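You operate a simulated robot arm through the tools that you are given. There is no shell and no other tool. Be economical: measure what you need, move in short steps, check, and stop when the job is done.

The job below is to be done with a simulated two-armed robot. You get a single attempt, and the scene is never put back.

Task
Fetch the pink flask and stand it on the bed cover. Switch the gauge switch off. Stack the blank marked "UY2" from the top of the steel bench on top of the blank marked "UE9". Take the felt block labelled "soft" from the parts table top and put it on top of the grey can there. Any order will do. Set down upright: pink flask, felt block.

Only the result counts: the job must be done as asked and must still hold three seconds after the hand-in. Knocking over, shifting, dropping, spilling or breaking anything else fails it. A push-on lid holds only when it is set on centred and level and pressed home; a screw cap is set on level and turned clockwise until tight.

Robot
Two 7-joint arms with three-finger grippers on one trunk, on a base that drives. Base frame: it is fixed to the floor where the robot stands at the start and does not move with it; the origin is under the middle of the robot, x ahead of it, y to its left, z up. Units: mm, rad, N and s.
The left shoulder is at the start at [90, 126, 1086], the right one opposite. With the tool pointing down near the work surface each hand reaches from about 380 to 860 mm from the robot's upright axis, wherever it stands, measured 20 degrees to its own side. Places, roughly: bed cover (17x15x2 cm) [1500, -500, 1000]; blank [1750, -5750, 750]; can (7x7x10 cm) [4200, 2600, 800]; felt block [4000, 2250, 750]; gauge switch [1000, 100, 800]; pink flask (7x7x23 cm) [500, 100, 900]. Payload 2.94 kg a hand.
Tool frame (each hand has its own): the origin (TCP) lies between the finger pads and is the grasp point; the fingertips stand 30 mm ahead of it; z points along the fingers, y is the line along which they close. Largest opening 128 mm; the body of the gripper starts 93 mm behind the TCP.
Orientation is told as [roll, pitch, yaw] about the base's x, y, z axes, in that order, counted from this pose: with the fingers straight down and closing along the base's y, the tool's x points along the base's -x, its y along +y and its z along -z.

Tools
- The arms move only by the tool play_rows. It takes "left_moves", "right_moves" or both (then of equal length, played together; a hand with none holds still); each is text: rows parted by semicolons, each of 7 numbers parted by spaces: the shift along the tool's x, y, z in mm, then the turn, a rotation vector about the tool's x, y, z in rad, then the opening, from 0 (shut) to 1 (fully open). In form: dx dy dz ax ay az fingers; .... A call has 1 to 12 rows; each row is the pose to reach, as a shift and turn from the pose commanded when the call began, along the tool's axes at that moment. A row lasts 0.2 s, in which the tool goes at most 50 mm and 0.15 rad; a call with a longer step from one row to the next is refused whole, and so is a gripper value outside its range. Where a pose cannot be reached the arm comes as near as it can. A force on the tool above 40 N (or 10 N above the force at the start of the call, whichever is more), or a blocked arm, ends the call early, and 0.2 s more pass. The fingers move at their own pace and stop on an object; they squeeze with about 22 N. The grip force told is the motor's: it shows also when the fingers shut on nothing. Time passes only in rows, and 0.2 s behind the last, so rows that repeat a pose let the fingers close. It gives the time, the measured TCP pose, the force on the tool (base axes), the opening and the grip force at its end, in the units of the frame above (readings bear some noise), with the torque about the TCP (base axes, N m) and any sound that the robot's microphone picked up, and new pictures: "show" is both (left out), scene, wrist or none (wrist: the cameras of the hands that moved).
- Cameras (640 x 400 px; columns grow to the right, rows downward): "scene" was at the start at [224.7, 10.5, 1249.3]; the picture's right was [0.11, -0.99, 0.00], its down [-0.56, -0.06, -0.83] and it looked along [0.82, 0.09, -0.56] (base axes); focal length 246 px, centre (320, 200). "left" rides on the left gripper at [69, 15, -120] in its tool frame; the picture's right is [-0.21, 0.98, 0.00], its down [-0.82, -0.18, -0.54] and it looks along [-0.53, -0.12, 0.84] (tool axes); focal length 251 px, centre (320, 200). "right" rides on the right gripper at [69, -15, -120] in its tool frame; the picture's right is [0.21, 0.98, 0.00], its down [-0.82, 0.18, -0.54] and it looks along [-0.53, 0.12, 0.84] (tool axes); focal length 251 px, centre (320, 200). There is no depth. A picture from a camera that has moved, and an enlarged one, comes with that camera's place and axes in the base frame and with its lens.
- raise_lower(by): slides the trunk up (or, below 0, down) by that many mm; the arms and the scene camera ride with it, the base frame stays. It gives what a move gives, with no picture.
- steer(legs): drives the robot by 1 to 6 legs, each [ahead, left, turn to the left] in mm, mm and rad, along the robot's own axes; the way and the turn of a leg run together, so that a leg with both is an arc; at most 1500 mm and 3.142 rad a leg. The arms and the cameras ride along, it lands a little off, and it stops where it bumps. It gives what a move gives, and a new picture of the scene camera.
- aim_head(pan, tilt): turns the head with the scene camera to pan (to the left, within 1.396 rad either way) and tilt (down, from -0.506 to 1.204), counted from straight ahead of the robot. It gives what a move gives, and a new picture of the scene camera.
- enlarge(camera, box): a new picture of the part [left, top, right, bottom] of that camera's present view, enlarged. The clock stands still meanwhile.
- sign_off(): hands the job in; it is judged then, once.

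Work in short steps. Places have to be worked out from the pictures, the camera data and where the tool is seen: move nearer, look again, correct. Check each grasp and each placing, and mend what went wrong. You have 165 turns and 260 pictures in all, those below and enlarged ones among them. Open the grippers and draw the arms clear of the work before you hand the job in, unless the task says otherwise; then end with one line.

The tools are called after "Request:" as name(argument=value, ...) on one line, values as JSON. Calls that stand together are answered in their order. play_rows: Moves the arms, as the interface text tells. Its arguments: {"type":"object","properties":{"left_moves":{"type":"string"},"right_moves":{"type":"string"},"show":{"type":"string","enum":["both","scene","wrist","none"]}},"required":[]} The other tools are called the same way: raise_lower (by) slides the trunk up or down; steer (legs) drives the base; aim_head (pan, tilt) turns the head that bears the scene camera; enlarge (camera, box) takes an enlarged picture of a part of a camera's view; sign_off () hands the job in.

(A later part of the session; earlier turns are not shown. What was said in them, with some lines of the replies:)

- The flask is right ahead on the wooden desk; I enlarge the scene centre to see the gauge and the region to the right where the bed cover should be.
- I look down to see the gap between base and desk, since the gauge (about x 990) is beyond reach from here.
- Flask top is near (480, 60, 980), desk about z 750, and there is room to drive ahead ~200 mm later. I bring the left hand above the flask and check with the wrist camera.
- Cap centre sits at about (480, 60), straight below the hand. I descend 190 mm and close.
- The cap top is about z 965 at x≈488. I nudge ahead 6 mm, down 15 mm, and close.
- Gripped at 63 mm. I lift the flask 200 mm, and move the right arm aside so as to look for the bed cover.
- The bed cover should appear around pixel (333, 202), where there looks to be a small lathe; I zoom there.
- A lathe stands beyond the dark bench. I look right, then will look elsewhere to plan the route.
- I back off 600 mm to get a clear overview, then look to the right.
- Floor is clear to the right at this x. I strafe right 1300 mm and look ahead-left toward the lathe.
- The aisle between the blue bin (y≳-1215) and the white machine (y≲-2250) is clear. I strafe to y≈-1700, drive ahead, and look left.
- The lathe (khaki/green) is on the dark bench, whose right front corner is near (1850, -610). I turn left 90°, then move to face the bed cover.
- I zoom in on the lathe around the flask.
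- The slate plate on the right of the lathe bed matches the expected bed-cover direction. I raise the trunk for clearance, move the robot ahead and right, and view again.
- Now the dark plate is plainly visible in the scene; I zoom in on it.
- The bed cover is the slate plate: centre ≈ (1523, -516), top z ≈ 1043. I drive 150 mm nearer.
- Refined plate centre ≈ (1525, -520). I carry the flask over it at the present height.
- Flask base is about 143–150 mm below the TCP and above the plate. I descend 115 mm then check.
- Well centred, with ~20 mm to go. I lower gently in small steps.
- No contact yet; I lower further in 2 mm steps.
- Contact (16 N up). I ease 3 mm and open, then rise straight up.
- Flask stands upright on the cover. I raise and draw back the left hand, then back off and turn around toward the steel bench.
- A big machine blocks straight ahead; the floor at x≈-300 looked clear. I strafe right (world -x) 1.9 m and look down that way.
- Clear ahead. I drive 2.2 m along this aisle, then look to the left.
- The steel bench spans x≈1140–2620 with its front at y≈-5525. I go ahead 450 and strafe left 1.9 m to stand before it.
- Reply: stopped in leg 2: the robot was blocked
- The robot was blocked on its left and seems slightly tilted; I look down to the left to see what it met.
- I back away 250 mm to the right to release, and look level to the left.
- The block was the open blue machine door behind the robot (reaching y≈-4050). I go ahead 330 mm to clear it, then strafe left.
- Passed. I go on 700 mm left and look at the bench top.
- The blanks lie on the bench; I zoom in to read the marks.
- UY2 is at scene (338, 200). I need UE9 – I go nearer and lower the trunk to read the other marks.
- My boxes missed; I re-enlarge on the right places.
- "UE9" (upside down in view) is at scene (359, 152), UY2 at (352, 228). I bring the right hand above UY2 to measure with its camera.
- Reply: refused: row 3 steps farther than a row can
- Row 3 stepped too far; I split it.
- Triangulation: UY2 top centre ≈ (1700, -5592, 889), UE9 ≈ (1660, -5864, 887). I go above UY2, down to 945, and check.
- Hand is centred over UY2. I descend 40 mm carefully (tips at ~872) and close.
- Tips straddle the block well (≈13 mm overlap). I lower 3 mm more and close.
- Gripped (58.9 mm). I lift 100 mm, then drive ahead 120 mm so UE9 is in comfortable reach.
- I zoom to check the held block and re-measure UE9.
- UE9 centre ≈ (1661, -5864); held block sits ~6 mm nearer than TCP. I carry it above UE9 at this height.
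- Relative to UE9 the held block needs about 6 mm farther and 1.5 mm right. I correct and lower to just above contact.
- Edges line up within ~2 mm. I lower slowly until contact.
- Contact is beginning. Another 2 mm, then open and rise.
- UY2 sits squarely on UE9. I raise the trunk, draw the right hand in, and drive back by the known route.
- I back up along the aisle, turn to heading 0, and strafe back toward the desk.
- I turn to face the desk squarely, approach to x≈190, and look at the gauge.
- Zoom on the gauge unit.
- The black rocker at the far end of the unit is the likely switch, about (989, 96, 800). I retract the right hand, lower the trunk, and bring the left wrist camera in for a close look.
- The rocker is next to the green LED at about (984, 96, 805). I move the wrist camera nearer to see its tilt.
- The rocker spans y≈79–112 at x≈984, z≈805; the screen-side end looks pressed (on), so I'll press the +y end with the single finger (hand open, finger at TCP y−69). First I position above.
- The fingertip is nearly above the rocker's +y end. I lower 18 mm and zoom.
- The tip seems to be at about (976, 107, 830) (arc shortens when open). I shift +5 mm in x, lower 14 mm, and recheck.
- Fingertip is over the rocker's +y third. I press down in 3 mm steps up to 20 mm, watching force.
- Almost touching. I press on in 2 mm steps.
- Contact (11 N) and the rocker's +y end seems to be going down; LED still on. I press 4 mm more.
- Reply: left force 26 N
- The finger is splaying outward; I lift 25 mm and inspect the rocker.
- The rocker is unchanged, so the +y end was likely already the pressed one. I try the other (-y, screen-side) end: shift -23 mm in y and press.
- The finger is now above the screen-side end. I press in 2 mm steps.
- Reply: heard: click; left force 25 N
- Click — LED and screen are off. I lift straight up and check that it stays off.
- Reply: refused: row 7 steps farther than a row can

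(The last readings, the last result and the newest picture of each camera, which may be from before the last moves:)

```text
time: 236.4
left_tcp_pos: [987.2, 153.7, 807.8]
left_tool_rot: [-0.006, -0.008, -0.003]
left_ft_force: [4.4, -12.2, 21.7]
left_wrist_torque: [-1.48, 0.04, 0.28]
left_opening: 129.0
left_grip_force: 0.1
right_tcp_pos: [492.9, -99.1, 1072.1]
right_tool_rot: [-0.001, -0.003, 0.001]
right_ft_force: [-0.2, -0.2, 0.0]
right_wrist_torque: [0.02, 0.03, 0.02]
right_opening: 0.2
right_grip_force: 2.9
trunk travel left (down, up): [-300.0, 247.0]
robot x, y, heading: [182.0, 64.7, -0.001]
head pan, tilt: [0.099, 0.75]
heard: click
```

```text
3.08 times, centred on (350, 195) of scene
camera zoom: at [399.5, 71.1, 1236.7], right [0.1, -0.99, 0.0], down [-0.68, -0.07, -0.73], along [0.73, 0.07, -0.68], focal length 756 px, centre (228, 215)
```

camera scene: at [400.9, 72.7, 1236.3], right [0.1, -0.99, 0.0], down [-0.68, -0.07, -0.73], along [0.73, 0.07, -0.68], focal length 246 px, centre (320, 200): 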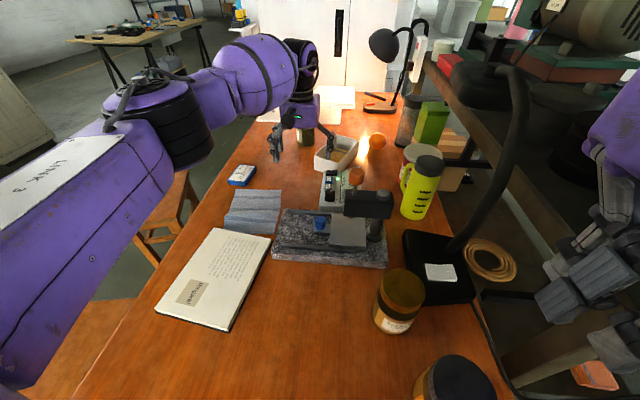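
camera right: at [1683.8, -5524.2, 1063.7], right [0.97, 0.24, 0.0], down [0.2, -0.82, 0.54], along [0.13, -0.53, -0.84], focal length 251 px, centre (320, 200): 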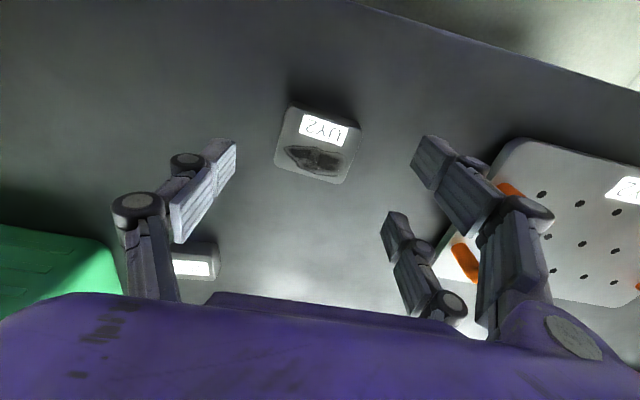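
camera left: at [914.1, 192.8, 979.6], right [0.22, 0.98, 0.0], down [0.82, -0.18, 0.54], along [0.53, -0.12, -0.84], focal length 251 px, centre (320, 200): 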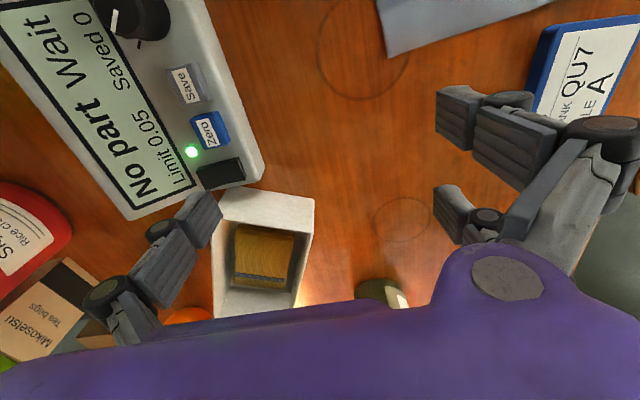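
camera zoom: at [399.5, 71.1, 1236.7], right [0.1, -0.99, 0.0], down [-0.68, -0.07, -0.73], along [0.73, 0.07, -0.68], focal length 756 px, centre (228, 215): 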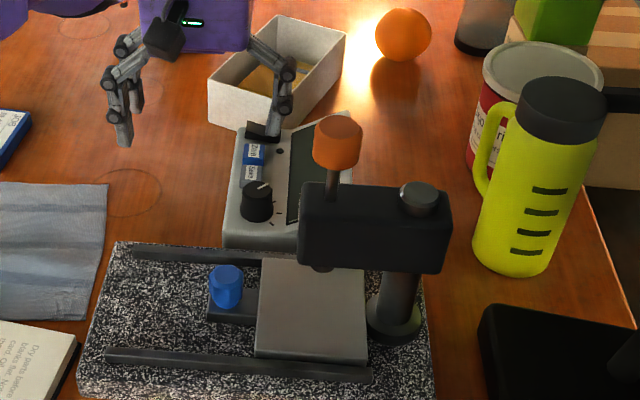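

Row 7 was too long; resend with shorter steps.

Request:
play_rows(left_moves="0 0 -10 0 0 0 1; 0 0 -40 0 0 0 1; 0 0 -85 0 0 0 1; 0 0 -130 0 0 0 1; 0 0 -175 0 0 0 1; 0 0 -220 0 0 0 1; 35 20 -245 0 0 0 1; 75 40 -245 0 0 0 1", show="none")

Request:
enlarge(camera="scene", box=[270, 130, 430, 260])

```text
time: 238.2
left_tcp_pos: [976.3, 173.9, 1050.7]
left_tool_rot: [-0.002, 0.0, -0.003]
left_ft_force: [0.3, 0.0, 0.3]
left_wrist_torque: [0.01, -0.02, 0.0]
left_opening: 127.9
left_grip_force: 0.0
left hand out of reach, approached as far as the arm can: row 6, 7, 8
right_tcp_pos: [493.8, -98.6, 1070.6]
right_tool_rot: [0.001, -0.002, 0.0]
right_ft_force: [-0.4, -0.6, 0.9]
right_wrist_torque: [0.0, -0.01, 0.01]
right_opening: 0.1
right_grip_force: 3.3
trunk travel left (down, up): [-300.0, 247.0]
robot x, y, heading: [182.4, 64.5, 0.005]
head pan, tilt: [0.099, 0.75]
```

```text
3.08 times, centred on (350, 195) of scene
camera zoom: at [401.3, 72.3, 1236.2], right [0.1, -0.99, 0.0], down [-0.68, -0.07, -0.73], along [0.73, 0.07, -0.68], focal length 756 px, centre (228, 215)
```

zoom: 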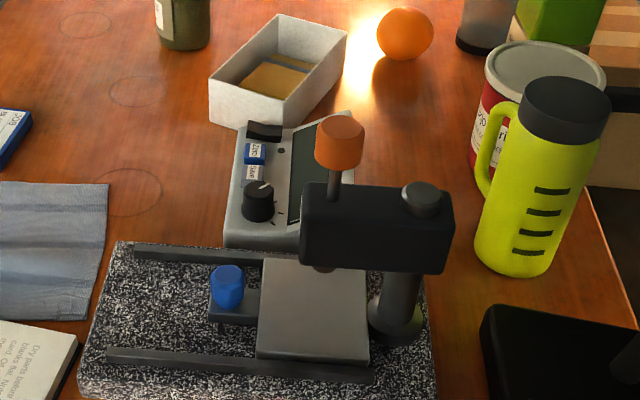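

The gauge is off. I retract the left hand, back out, and head around the left of the stools toward the parts table.

Request:
play_rows(left_moves="45 0 0 0 0 0 1; 90 0 -10 0 0 0 1; 135 0 -20 0 0 0 1; 180 10 -30 0 0 0 1; 225 20 -40 0 0 0 1; 270 30 -40 0 0 0 1; 315 40 -40 0 0 0 1; 350 50 -40 0 0 0 1", show="none")

Request:
steer(legs=[[-700, 0, 0], [0, 1000, 0], [0, 950, 0]])

Request:
aim_head(pan=0.0, tilt=0.35)

```text
time: 240.0
left_tcp_pos: [926.6, 173.2, 1179.9]
left_tool_rot: [0.0, 0.008, 0.003]
left_ft_force: [0.0, 0.2, -0.1]
left_wrist_torque: [0.0, 0.0, -0.02]
left_opening: 128.1
left_grip_force: 0.1
left hand out of reach, approached as far as the arm can: row 1, 2, 3, 4, 5, 6, 7, 8
right_tcp_pos: [494.5, -97.2, 1069.7]
right_tool_rot: [0.0, -0.002, 0.001]
right_ft_force: [0.4, -0.2, -0.1]
right_wrist_torque: [-0.01, 0.01, 0.01]
right_opening: 0.2
right_grip_force: 3.2
trunk travel left (down, up): [-300.0, 247.0]
robot x, y, heading: [181.4, 65.5, -0.0]
head pan, tilt: [0.099, 0.75]
```

```text
time: 260.7
left_tcp_pos: [223.7, 2106.2, 1180.6]
left_tool_rot: [0.0, 0.01, -0.001]
left_ft_force: [0.6, 0.1, 0.1]
left_wrist_torque: [0.02, 0.03, -0.02]
left_opening: 128.1
left_grip_force: 0.0
right_tcp_pos: [-209.9, 1836.3, 1070.5]
right_tool_rot: [-0.001, -0.003, 0.0]
right_ft_force: [0.2, 0.6, 0.8]
right_wrist_torque: [0.0, 0.01, 0.02]
right_opening: 0.0
right_grip_force: 3.1
trunk travel left (down, up): [-300.0, 247.0]
robot x, y, heading: [-519.7, 1994.8, -0.004]
head pan, tilt: [0.099, 0.75]
camera scene: at [-302.1, 2006.6, 1236.2], right [0.1, -0.99, 0.0], down [-0.68, -0.07, -0.73], along [0.73, 0.07, -0.68], focal length 246 px, centre (320, 200)
```

scene: 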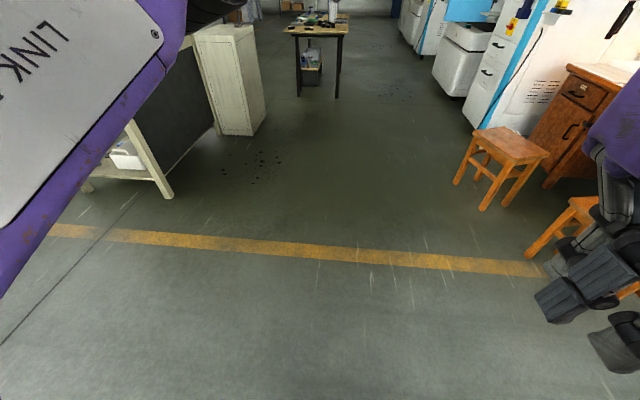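

```text
time: 261.6
left_tcp_pos: [222.6, 2107.2, 1178.7]
left_tool_rot: [0.002, 0.01, 0.001]
left_ft_force: [0.7, -0.3, -0.7]
left_wrist_torque: [0.0, 0.01, 0.0]
left_opening: 128.0
left_grip_force: 0.1
right_tcp_pos: [-209.1, 1836.3, 1070.7]
right_tool_rot: [0.0, -0.001, 0.001]
right_ft_force: [-0.4, -0.2, -0.2]
right_wrist_torque: [0.01, 0.01, 0.04]
right_opening: 0.0
right_grip_force: 2.7
trunk travel left (down, up): [-300.0, 247.0]
robot x, y, heading: [-524.2, 1999.9, 0.001]
head pan, tilt: [0.0, 0.351]
camera scene: at [-291.5, 1998.3, 1271.8], right [0.0, -1.0, 0.0], down [-0.34, 0.0, -0.94], along [0.94, 0.0, -0.34], focal length 246 px, centre (320, 200)
```

scene: 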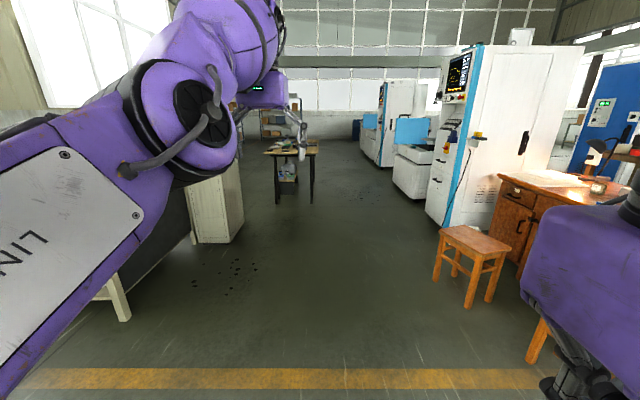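

The left arm is stretched; I pull it back to a comfortable pose before driving on.

Request:
play_rows(left_moves="45 0 0 0 0 0 1; 90 10 0 0 0 0 1; 135 20 0 0 0 0 1; 180 30 0 0 0 0 1; 225 50 0 0 0 0 1; 270 70 0 0 0 0 1; 270 70 0 0 0 0 1", show="none")

```text
time: 263.2
left_tcp_pos: [-46.6, 2174.1, 1181.8]
left_tool_rot: [0.003, 0.005, 0.001]
left_ft_force: [0.6, -0.9, 0.5]
left_wrist_torque: [0.04, 0.02, 0.01]
left_opening: 128.1
left_grip_force: 0.0
left hand out of reach, approached as far as the arm can: row 1, 2
right_tcp_pos: [-208.8, 1835.0, 1070.3]
right_tool_rot: [0.002, -0.002, 0.0]
right_ft_force: [-0.5, 0.4, -0.1]
right_wrist_torque: [0.06, 0.04, 0.0]
right_opening: 0.0
right_grip_force: 3.1
trunk travel left (down, up): [-300.0, 247.0]
robot x, y, heading: [-521.3, 1999.0, 0.001]
head pan, tilt: [0.0, 0.351]
```

Arm recovered. The table's near end is at x≈3050, y 2100–2660; I drive along y≈1450 to x≈3000 and look.

Request:
steer(legs=[[900, -250, 0], [1300, -280, 0], [1300, 0, 0]])

Request:
aim_head(pan=0.5, tilt=0.4)

```text
time: 280.4
left_tcp_pos: [3448.9, 1672.1, 1180.8]
left_tool_rot: [0.0, 0.009, -0.004]
left_ft_force: [0.2, -0.6, -0.2]
left_wrist_torque: [0.01, 0.02, 0.0]
left_opening: 127.9
left_grip_force: 0.0
right_tcp_pos: [3284.0, 1334.1, 1070.3]
right_tool_rot: [0.0, -0.001, -0.005]
right_ft_force: [-0.2, 0.6, 1.1]
right_wrist_torque: [-0.04, 0.02, 0.05]
right_opening: 0.0
right_grip_force: 2.7
trunk travel left (down, up): [-300.0, 247.0]
robot x, y, heading: [2974.3, 1496.9, -0.002]
head pan, tilt: [0.0, 0.351]
camera scene: at [3202.8, 1497.2, 1271.9], right [0.0, -1.0, 0.0], down [-0.34, 0.0, -0.94], along [0.94, 0.0, -0.34], focal length 246 px, centre (320, 200)
```

scene: 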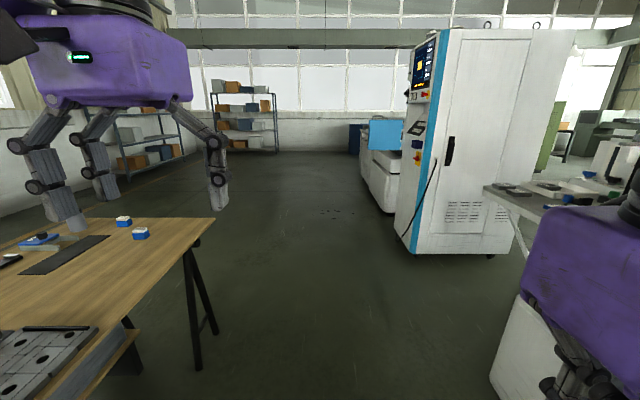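

```text
time: 281.4
left_tcp_pos: [3448.2, 1673.4, 1180.5]
left_tool_rot: [0.001, 0.006, -0.003]
left_ft_force: [-0.8, -0.9, 0.6]
left_wrist_torque: [0.01, 0.01, 0.0]
left_opening: 128.1
left_grip_force: 0.1
right_tcp_pos: [3284.3, 1334.5, 1071.0]
right_tool_rot: [0.0, 0.0, -0.006]
right_ft_force: [0.2, -0.4, 0.0]
right_wrist_torque: [0.01, -0.04, 0.04]
right_opening: 0.2
right_grip_force: 3.1
trunk travel left (down, up): [-300.0, 247.0]
robot x, y, heading: [2974.2, 1497.0, -0.003]
head pan, tilt: [0.499, 0.4]
camera scene: at [3191.1, 1541.5, 1267.4], right [0.47, -0.88, 0.0], down [-0.34, -0.18, -0.92], along [0.81, 0.44, -0.39], focal length 246 px, centre (320, 200)
```

scene: 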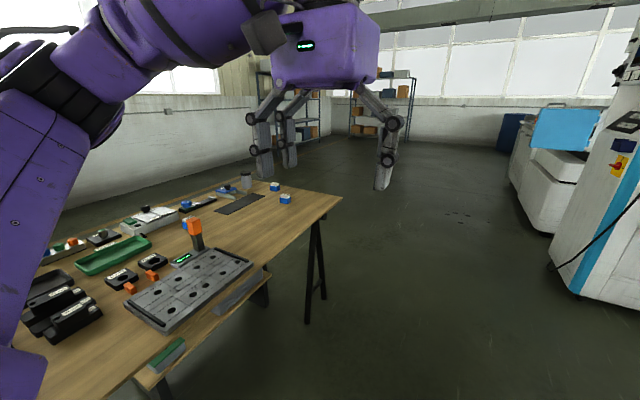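

The grey can is at ≈(4210, 2600), two blue-white blocks near (4200, 2320); table's south edge is y≈2035. I drive ahead, turn to face +y.

Request:
steer(legs=[[1050, -180, 0], [0, 0, 1.573]])

Request:
aim_head(pan=0.0, tilt=0.55)

```text
time: 290.7
left_tcp_pos: [3839.5, 1775.9, 1181.0]
left_tool_rot: [-0.001, 0.007, 1.569]
left_ft_force: [-0.1, 0.4, -0.4]
left_wrist_torque: [0.0, 0.02, 0.01]
left_opening: 127.9
left_grip_force: 0.1
right_tcp_pos: [4177.1, 1612.3, 1070.0]
right_tool_rot: [0.0, -0.002, 1.569]
right_ft_force: [0.3, -0.8, -0.4]
right_wrist_torque: [0.0, 0.0, 0.02]
right_opening: 0.0
right_grip_force: 2.9
trunk travel left (down, up): [-300.0, 247.0]
robot x, y, heading: [4015.0, 1301.4, 1.566]
head pan, tilt: [0.499, 0.4]
camera scene: at [3972.4, 1519.2, 1267.4], right [0.88, 0.48, 0.0], down [0.19, -0.34, -0.92], along [-0.44, 0.81, -0.39], focal length 246 px, centre (320, 200)
```

scene: 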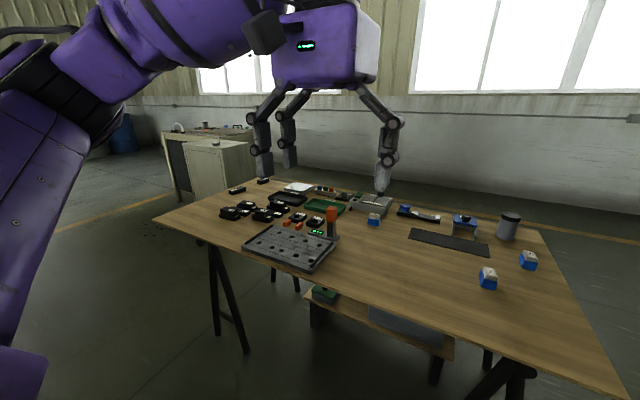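

```text
time: 291.6
left_tcp_pos: [3838.8, 1776.1, 1180.7]
left_tool_rot: [-0.001, 0.005, 1.568]
left_ft_force: [0.5, -0.5, 0.6]
left_wrist_torque: [0.02, 0.02, -0.03]
left_opening: 128.0
left_grip_force: 0.1
right_tcp_pos: [4178.0, 1612.9, 1070.5]
right_tool_rot: [-0.001, -0.002, 1.568]
right_ft_force: [0.2, -1.1, 0.7]
right_wrist_torque: [-0.03, 0.01, -0.03]
right_opening: 0.2
right_grip_force: 2.9
trunk travel left (down, up): [-300.0, 247.0]
robot x, y, heading: [4016.2, 1301.9, 1.565]
head pan, tilt: [0.0, 0.55]
camera scene: at [4016.8, 1527.5, 1253.7], right [1.0, 0.0, 0.0], down [0.0, -0.52, -0.85], along [0.0, 0.85, -0.52], focal length 246 px, centre (320, 200)
```

scene: 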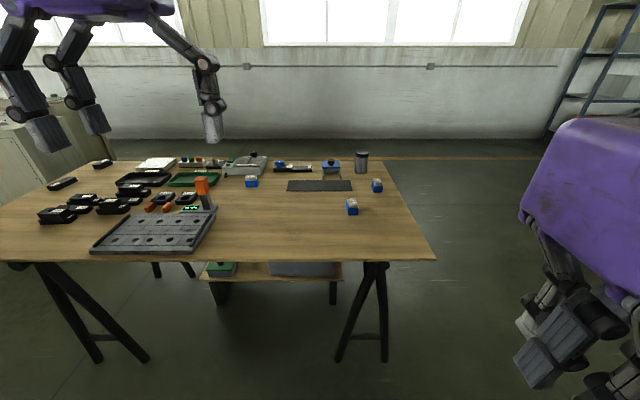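

Three small blue-and-white blocks and a grey can are seen; I zoom to read labels.

Request:
enlarge(camera="scene", box=[325, 140, 405, 220])

Request:
enlarge(camera="scene", box=[225, 145, 345, 205])

```text
5.00 times, centred on (365, 180) of scene
camera zoom: at [4016.8, 1527.5, 1253.7], right [1.0, 0.0, 0.0], down [0.0, -0.52, -0.85], along [0.0, 0.85, -0.52], focal length 1228 px, centre (95, 300)
```

zoom: 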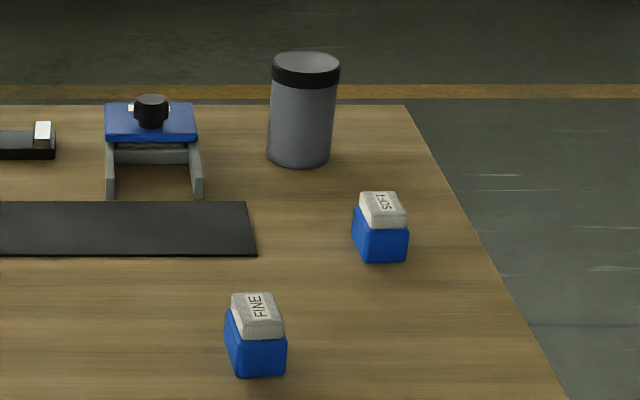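

```text
5.33 times, centred on (285, 175) of scene
camera zoom: at [4016.8, 1527.5, 1253.7], right [1.0, 0.0, 0.0], down [0.0, -0.52, -0.85], along [0.0, 0.85, -0.52], focal length 1310 px, centre (507, 333)
```

zoom: 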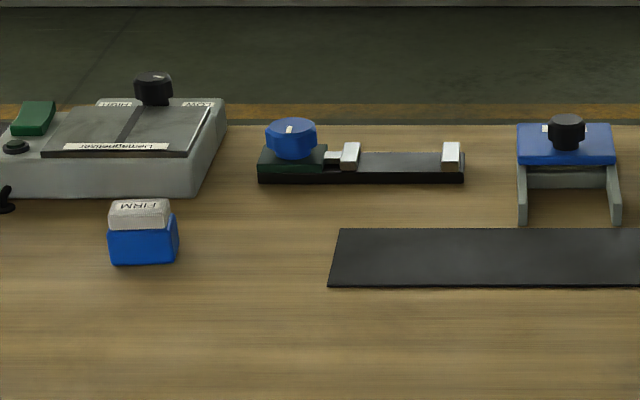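

SOFT is the block at ≈(4262, 2425), table z≈745, can ≈(4222, 2616) with top ≈846. I drive ahead 540 mm to bring both within the right hand's reach.

Request:
steer(legs=[[540, 0, 0]])

Request:
aim_head(pan=-0.3, tilt=0.75)

```text
time: 294.7
left_tcp_pos: [3837.8, 2313.0, 1180.5]
left_tool_rot: [-0.001, 0.005, 1.571]
left_ft_force: [0.6, 0.5, -0.3]
left_wrist_torque: [-0.03, -0.02, 0.03]
left_opening: 128.1
left_grip_force: 0.0
right_tcp_pos: [4176.6, 2150.2, 1069.8]
right_tool_rot: [0.0, -0.002, 1.569]
right_ft_force: [0.5, 0.5, -0.3]
right_wrist_torque: [0.02, 0.01, 0.0]
right_opening: 0.4
right_grip_force: 2.9
trunk travel left (down, up): [-300.0, 247.0]
robot x, y, heading: [4016.5, 1837.7, 1.572]
head pan, tilt: [0.0, 0.55]
camera scene: at [4017.0, 2065.1, 1253.6], right [1.0, 0.0, 0.0], down [0.0, -0.52, -0.85], along [0.0, 0.85, -0.52], focal length 246 px, centre (320, 200)
```

scene: 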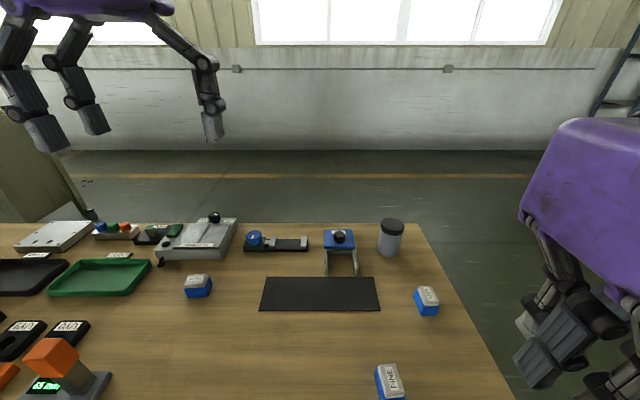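

```text
time: 295.5
left_tcp_pos: [3837.9, 2312.5, 1180.9]
left_tool_rot: [0.0, 0.007, 1.572]
left_ft_force: [0.1, 0.2, -0.5]
left_wrist_torque: [-0.05, -0.02, -0.02]
left_opening: 128.1
left_grip_force: 0.0
right_tcp_pos: [4176.9, 2148.6, 1071.0]
right_tool_rot: [0.0, -0.003, 1.57]
right_ft_force: [0.9, 0.1, -0.6]
right_wrist_torque: [-0.01, 0.01, 0.03]
right_opening: 0.2
right_grip_force: 3.3
trunk travel left (down, up): [-300.0, 247.0]
robot x, y, heading: [4013.8, 1837.7, 1.572]
head pan, tilt: [-0.3, 0.75]
camera scene: at [4041.4, 2054.2, 1236.3], right [0.96, -0.3, 0.0], down [-0.2, -0.65, -0.73], along [0.22, 0.7, -0.68], focal length 246 px, centre (320, 200)
```

scene: 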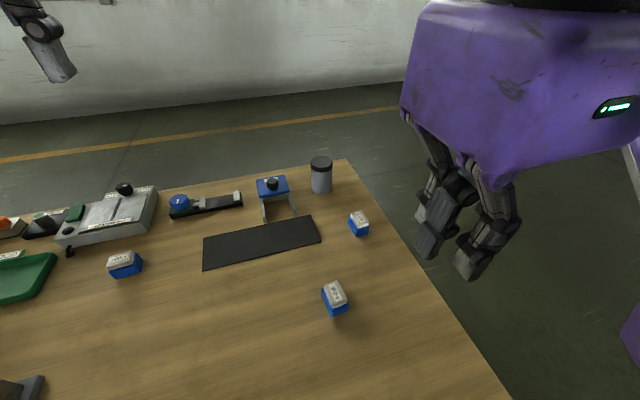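

SOFT ≈ (4256, 2422, top ~788). I bring the right hand above it at z≈960, open, and look.

Request:
play_rows(right_moves="-45 -13 0 0 0 0 0.7; -90 -26 0 0 0 0 0.7; -135 -39 10 0 0 0 0.7; -180 -52 20 0 0 0 0.7; -222 -65 40 0 0 0 0.7; -255 -76 70 0 0 0 0.7; -265 -79 105 0 0 0 0.7; -265 -79 105 0 0 0 0.7", show="both")

```text
time: 297.3
left_tcp_pos: [3839.0, 2312.7, 1180.9]
left_tool_rot: [0.001, 0.006, 1.57]
left_ft_force: [-0.3, -0.8, 0.1]
left_wrist_torque: [0.01, -0.03, -0.01]
left_opening: 128.0
left_grip_force: 0.1
right_tcp_pos: [4258.3, 2414.7, 964.0]
right_tool_rot: [0.001, -0.004, 1.571]
right_ft_force: [-0.3, -0.3, 1.0]
right_wrist_torque: [0.0, 0.01, -0.01]
right_opening: 89.5
right_grip_force: 0.0
trunk travel left (down, up): [-300.0, 247.0]
robot x, y, heading: [4015.9, 1839.1, 1.569]
head pan, tilt: [-0.3, 0.75]
camera scene: at [4041.3, 2054.1, 1236.3], right [0.96, -0.3, 0.0], down [-0.2, -0.65, -0.73], along [0.22, 0.7, -0.68], focal length 246 px, centre (320, 200)
camera right: at [4273.1, 2345.6, 1083.7], right [-0.98, -0.21, 0.0], down [-0.18, 0.82, 0.54], along [-0.12, 0.53, -0.84], focal length 251 px, centre (320, 200)
```

scene: 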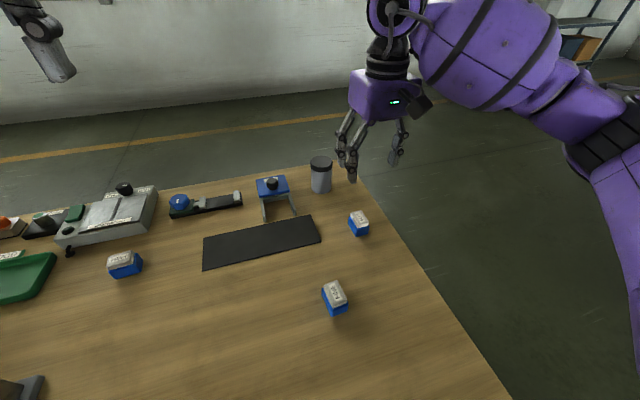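
right: 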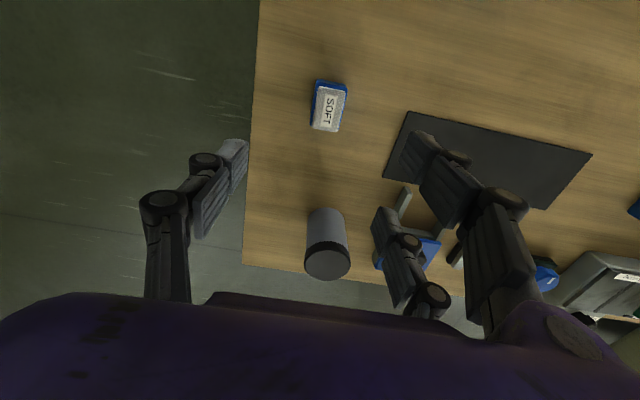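

Refined: SOFT ≈ (4247, 2407, top ~803), can ≈ (4209, 2583, top ~855). I shift and lower to z≈855 and recheck.

Request:
play_rows(right_moves="8 11 30 0 0 0 0.7; 8 11 70 0 0 0 0.7; 8 11 108 0 0 0 0.7; 8 11 108 0 0 0 0.7", show="none")

Request:
enlarge(camera="right", box=[200, 60, 440, 230])

Request:
enlarge(camera="scene", box=[310, 150, 410, 250])

```text
time: 298.3
left_tcp_pos: [3837.1, 2312.7, 1181.6]
left_tool_rot: [0.001, 0.007, 1.57]
left_ft_force: [0.2, 0.1, -0.1]
left_wrist_torque: [-0.03, 0.0, -0.05]
left_opening: 128.4
left_grip_force: 0.2
right_tcp_pos: [4246.4, 2407.7, 856.4]
right_tool_rot: [0.0, -0.004, 1.568]
right_ft_force: [0.0, -0.3, 0.5]
right_wrist_torque: [-0.01, -0.01, 0.01]
right_opening: 89.7
right_grip_force: 0.0
trunk travel left (down, up): [-300.0, 247.0]
robot x, y, heading: [4016.0, 1834.6, 1.571]
head pan, tilt: [-0.3, 0.75]
```

```text
2.35 times, centred on (320, 145) of right
camera zoom: at [4261.3, 2337.3, 976.6], right [-0.98, -0.21, 0.0], down [-0.18, 0.82, 0.54], along [-0.12, 0.53, -0.84], focal length 592 px, centre (320, 329)
```

zoom: 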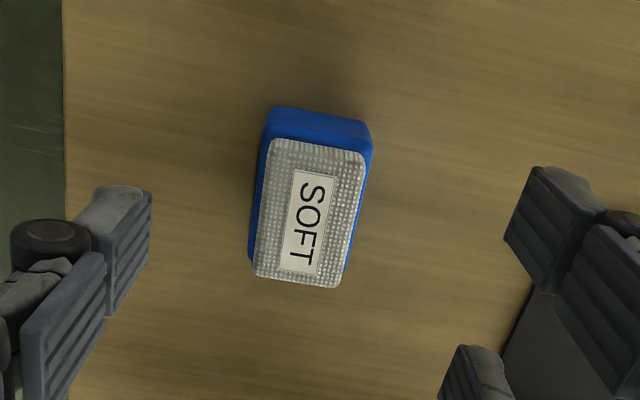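

```text
4.00 times, centred on (360, 200) of scene
camera zoom: at [4041.4, 2054.1, 1236.3], right [0.96, -0.3, 0.0], down [-0.2, -0.65, -0.73], along [0.22, 0.7, -0.68], focal length 982 px, centre (160, 200)
```

zoom: 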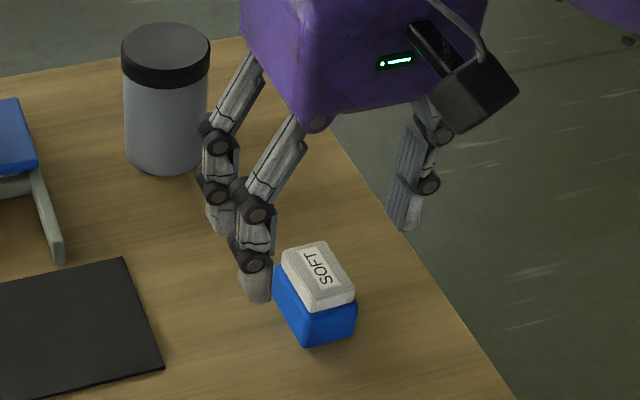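

Block centre ≈ (4249, 2407), yaw ≈ +0.06. I align, descend 61 mm and close.

Request:
play_rows(right_moves="0 -3 20 0 0 -0.06 0.7; 0 -3 45 0 0 -0.06 0.7; 0 -3 56 0 0 -0.06 0.7; 0 -3 61 0 0 -0.06 0.7; 0 -3 61 0 0 -0.06 0.7; 0 -3 61 0 0 -0.06 0.1; 0 -3 61 0 0 -0.06 0.1; 0 -3 61 0 0 -0.06 0.1; 0 -3 61 0 0 -0.06 0.1", show="none")

Request:
enlarge(camera="scene", box=[310, 150, 410, 250])

```text
time: 300.3
left_tcp_pos: [3837.9, 2311.9, 1179.4]
left_tool_rot: [-0.002, 0.009, 1.569]
left_ft_force: [0.0, -0.3, 0.7]
left_wrist_torque: [-0.02, 0.01, -0.02]
left_opening: 127.8
left_grip_force: 0.1
right_tcp_pos: [4249.7, 2408.4, 795.1]
right_tool_rot: [0.001, -0.004, 1.632]
right_ft_force: [-0.4, -0.4, 0.1]
right_wrist_torque: [0.01, 0.03, 0.01]
right_opening: 35.3
right_grip_force: 21.5
trunk travel left (down, up): [-300.0, 247.0]
robot x, y, heading: [4014.3, 1839.0, 1.57]
head pan, tilt: [-0.3, 0.75]
```

```text
4.00 times, centred on (360, 200) of scene
camera zoom: at [4041.5, 2054.3, 1236.2], right [0.96, -0.3, 0.0], down [-0.2, -0.65, -0.73], along [0.22, 0.7, -0.68], focal length 982 px, centre (160, 200)
```

zoom: 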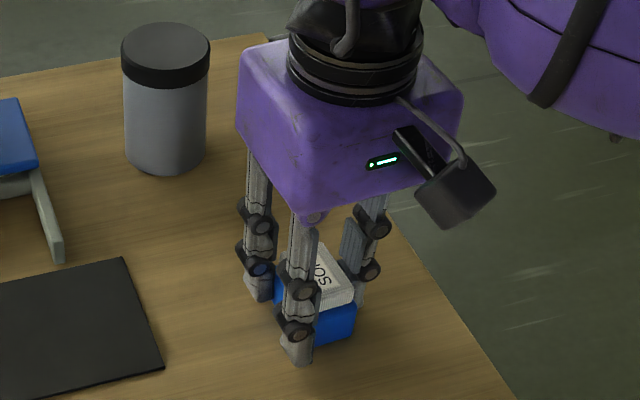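

Gripped (35 mm). I lift 140 mm and carry the block above the can.

Request:
play_rows(right_moves="0 0 -20 0 0 0 0.1; 0 0 -60 0 0 0 0.1; 0 0 -100 0 0 0 0.1; 0 0 -140 0 0 0 0.1; -45 7 -140 0 0 0 0.1; -90 15 -140 0 0 0 0.1; -135 22 -140 0 0 0 0.1; -177 29 -140 0 0 0 0.1; -177 29 -140 0 0 0 0.1", show="both")

Request:
enlarge(camera="scene", box=[260, 90, 380, 210])

```text
time: 302.3
left_tcp_pos: [3838.8, 2313.3, 1180.5]
left_tool_rot: [0.0, 0.006, 1.572]
left_ft_force: [0.6, -0.1, 0.0]
left_wrist_torque: [0.04, 0.01, 0.02]
left_opening: 128.0
left_grip_force: 0.1
right_tcp_pos: [4208.4, 2581.4, 935.8]
right_tool_rot: [0.0, -0.004, 1.629]
right_ft_force: [0.5, -0.2, -0.9]
right_wrist_torque: [0.02, 0.01, -0.04]
right_opening: 35.1
right_grip_force: 22.2
trunk travel left (down, up): [-300.0, 247.0]
robot x, y, heading: [4015.8, 1836.3, 1.57]
head pan, tilt: [-0.3, 0.75]
camera scene: at [4042.2, 2053.7, 1236.3], right [0.96, -0.3, 0.0], down [-0.2, -0.65, -0.73], along [0.22, 0.7, -0.68], focal length 246 px, centre (320, 200)
camera right: at [4227.3, 2513.3, 1055.6], right [-0.96, -0.27, 0.0], down [-0.23, 0.81, 0.54], along [-0.15, 0.52, -0.84], focal length 251 px, centre (320, 200)
```

scene: 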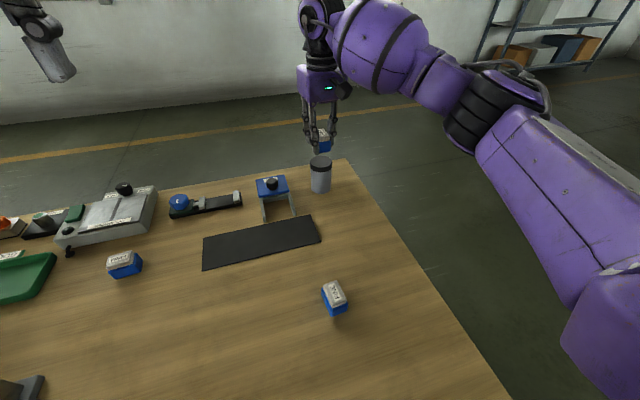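
right: 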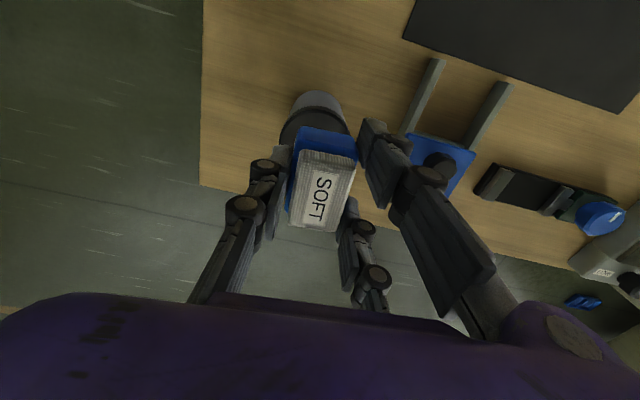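

```text
3.33 times, centred on (320, 150) of scene
camera zoom: at [4042.2, 2053.7, 1236.3], right [0.96, -0.3, 0.0], down [-0.2, -0.65, -0.73], along [0.22, 0.7, -0.68], focal length 818 px, centre (320, 367)
```

zoom: 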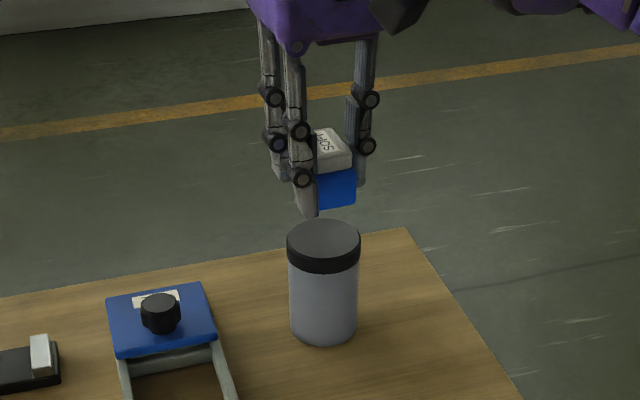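

Can lid centre triangulates to (4210, 2586, ~853). I correct 6 mm and lower 34 mm, then check.

Request:
play_rows(right_moves="-5 -2 10 0 0 0 0.1; -5 -2 24 0 0 0 0.1; -5 -2 34 0 0 0 0.1; -5 -2 34 0 0 0 0.1", show="none")

Request:
enlarge(camera="scene", box=[280, 110, 360, 200])

Request:
enlarge(camera="right", box=[230, 60, 410, 250])

```text
time: 303.3
left_tcp_pos: [3837.6, 2314.0, 1181.2]
left_tool_rot: [-0.001, 0.006, 1.571]
left_ft_force: [0.2, 0.2, -0.5]
left_wrist_torque: [0.02, 0.01, -0.01]
left_opening: 128.2
left_grip_force: 0.0
right_tcp_pos: [4210.5, 2586.4, 903.8]
right_tool_rot: [0.001, -0.001, 1.632]
right_ft_force: [-0.4, -0.3, -1.3]
right_wrist_torque: [0.0, -0.01, 0.01]
right_opening: 35.3
right_grip_force: 21.8
trunk travel left (down, up): [-300.0, 247.0]
robot x, y, heading: [4014.7, 1837.4, 1.57]
head pan, tilt: [-0.3, 0.75]
```

```text
4.44 times, centred on (320, 155) of scene
camera zoom: at [4041.5, 2054.3, 1236.3], right [0.96, -0.3, 0.0], down [-0.2, -0.65, -0.73], along [0.22, 0.7, -0.68], focal length 1091 px, centre (320, 400)
```

zoom: 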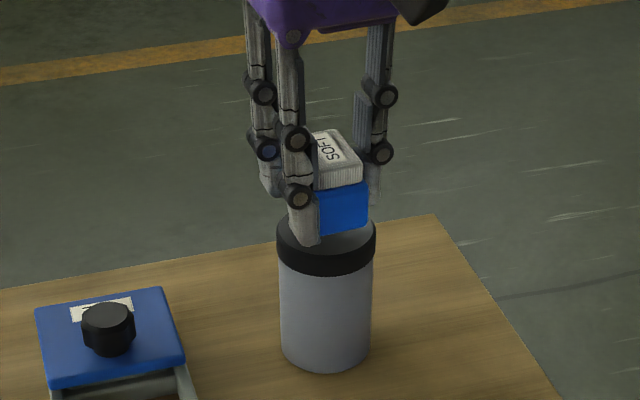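

```text
2.11 times, centred on (320, 155) of right
camera zoom: at [4229.1, 2518.3, 1022.5], right [-0.96, -0.27, 0.0], down [-0.23, 0.81, 0.54], along [-0.15, 0.52, -0.84], focal length 529 px, centre (320, 295)
```

zoom: 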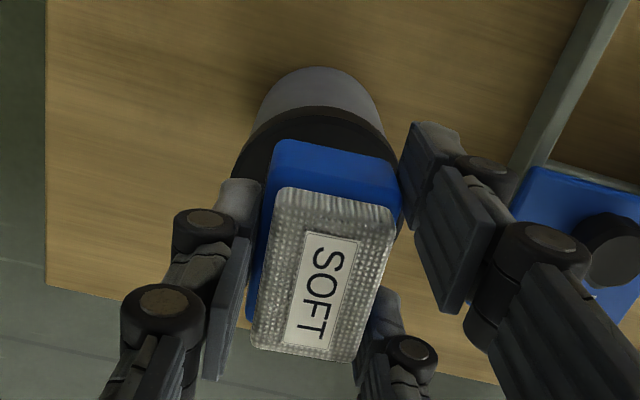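

Block is centred over the lid within ~3 mm. I lower to contact in small steps.

Request:
play_rows(right_moves="0 0 5 0 0 0 0.1; 0 0 9 0 0 0 0.1; 0 0 12 0 0 0 0.1; 0 0 14 0 0 0 0.1; 0 0 14 0 0 0 0.1", show="none")

Request:
enlarge(camera="scene", box=[290, 130, 350, 190])

```text
time: 304.5
left_tcp_pos: [3837.7, 2312.7, 1181.3]
left_tool_rot: [0.001, 0.008, 1.571]
left_ft_force: [0.0, 0.6, 0.4]
left_wrist_torque: [0.01, -0.01, 0.01]
left_opening: 127.9
left_grip_force: 0.1
right_tcp_pos: [4210.8, 2586.6, 889.9]
right_tool_rot: [-0.002, -0.005, 1.628]
right_ft_force: [-0.4, -0.2, 8.3]
right_wrist_torque: [-0.1, -0.01, 0.01]
right_opening: 35.3
right_grip_force: 21.9
trunk travel left (down, up): [-300.0, 247.0]
robot x, y, heading: [4018.8, 1841.4, 1.566]
head pan, tilt: [-0.3, 0.75]
```

```text
6.67 times, centred on (320, 160) of scene
camera zoom: at [4041.4, 2053.5, 1236.5], right [0.96, -0.3, 0.0], down [-0.2, -0.65, -0.73], along [0.22, 0.7, -0.68], focal length 1637 px, centre (320, 467)
```

zoom: 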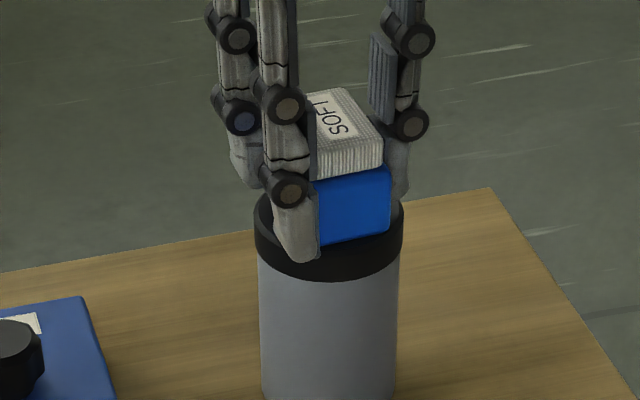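

Contact at 8 N. I open and rise straight up.

Request:
play_rows(right_moves="0 0 -1 0 0 0 0.1; 0 0 -1 0 0 0 0.3; 0 0 -1 0 0 0 0.6; 0 0 -1 0 0 0 0.6; 0 0 -20 0 0 0 0.6; 0 0 -60 0 0 0 0.6; 0 0 -100 0 0 0 0.6; 0 0 -140 0 0 0 0.6; 0 0 -140 0 0 0 0.6", show="none")

Request:
enlarge(camera="scene", box=[280, 120, 360, 200])

Request:
enlarge(camera="right", box=[180, 40, 460, 240])

```text
time: 306.5
left_tcp_pos: [3838.7, 2313.0, 1179.7]
left_tool_rot: [-0.001, 0.009, 1.57]
left_ft_force: [0.7, 0.6, 0.6]
left_wrist_torque: [-0.01, 0.04, 0.0]
left_opening: 127.7
left_grip_force: 0.0
right_tcp_pos: [4209.1, 2586.6, 1027.5]
right_tool_rot: [0.0, -0.003, 1.631]
right_ft_force: [1.1, 0.2, 0.5]
right_wrist_torque: [-0.01, -0.02, 0.0]
right_opening: 76.9
right_grip_force: 0.0
trunk travel left (down, up): [-300.0, 247.0]
robot x, y, heading: [4014.4, 1839.5, 1.57]
head pan, tilt: [-0.3, 0.75]
```

```text
5.00 times, centred on (320, 160) of scene
camera zoom: at [4041.8, 2054.8, 1236.1], right [0.96, -0.3, 0.0], down [-0.2, -0.65, -0.73], along [0.22, 0.7, -0.68], focal length 1228 px, centre (320, 400)
```

zoom: 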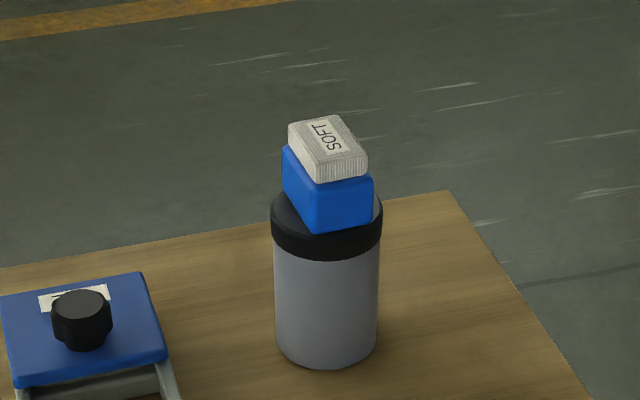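

```text
2.00 times, centred on (320, 140) of right
camera zoom: at [4228.3, 2517.7, 1147.0], right [-0.96, -0.27, 0.0], down [-0.23, 0.81, 0.54], along [-0.15, 0.52, -0.84], focal length 503 px, centre (320, 320)
```

zoom: 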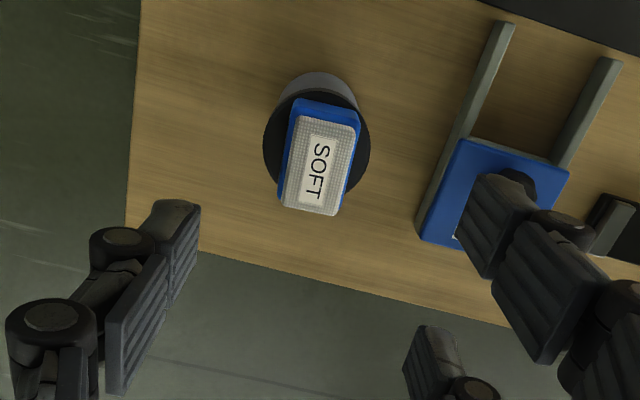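

SOFT stands upright, centred on the can. I draw the arms clear by backing off.

Request:
steer(legs=[[-450, 0, 0]])

Request:
enlarge(camera="scene", box=[240, 60, 400, 190])

```text
time: 309.2
left_tcp_pos: [3839.6, 1864.3, 1181.2]
left_tool_rot: [-0.001, 0.006, 1.568]
left_ft_force: [-0.7, 0.1, 0.4]
left_wrist_torque: [0.02, 0.02, 0.0]
left_opening: 127.9
left_grip_force: 0.1
right_tcp_pos: [4209.2, 2136.1, 1028.5]
right_tool_rot: [0.0, -0.001, 1.63]
right_ft_force: [-0.6, 0.2, -0.2]
right_wrist_torque: [-0.02, -0.01, -0.01]
right_opening: 76.6
right_grip_force: 0.0
trunk travel left (down, up): [-300.0, 247.0]
robot x, y, heading: [4017.1, 1386.5, 1.571]
head pan, tilt: [-0.3, 0.75]
camera scene: at [4041.5, 1605.4, 1236.3], right [0.95, -0.3, 0.0], down [-0.2, -0.65, -0.73], along [0.22, 0.7, -0.68], focal length 246 px, centre (320, 200)
```

scene: 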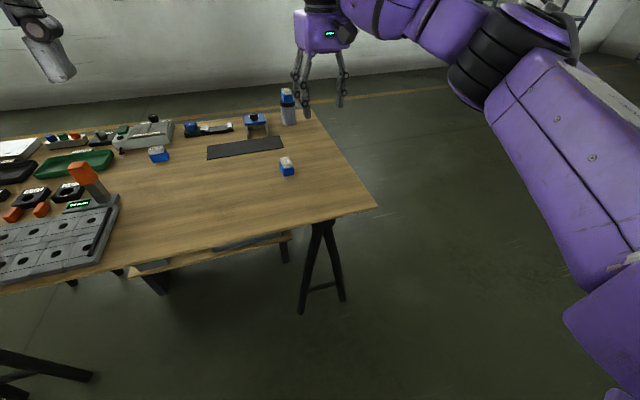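

```text
3.08 times, centred on (320, 125) of scene
camera zoom: at [4041.5, 1605.4, 1236.3], right [0.95, -0.3, 0.0], down [-0.2, -0.65, -0.73], along [0.22, 0.7, -0.68], focal length 756 px, centre (320, 431)
```

zoom: 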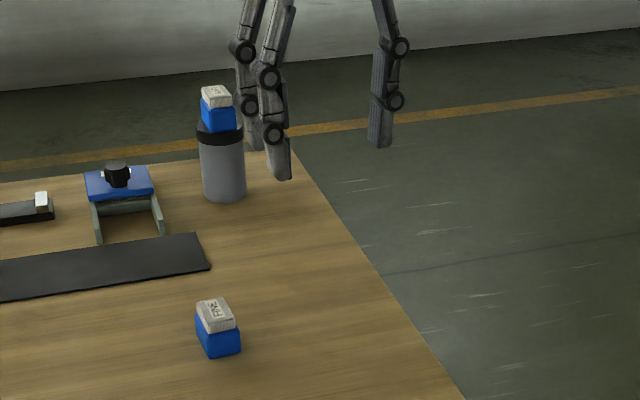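

All four parts are done, and both hands are open and clear; I hand the job in.

Request:
sign_off()

```text
The job is handed in.
```

All four parts are done and the job is handed in: the pink flask stands upright on the bed cover, the gauge is switched off, UY2 is stacked on UE9, and the soft felt block stands upright on the grey can. One thing to know: on the way to the steel bench the robot bumped the machine's open blue door and was stopped. I backed off and saw no damage, but I did not check whether the door had moved.
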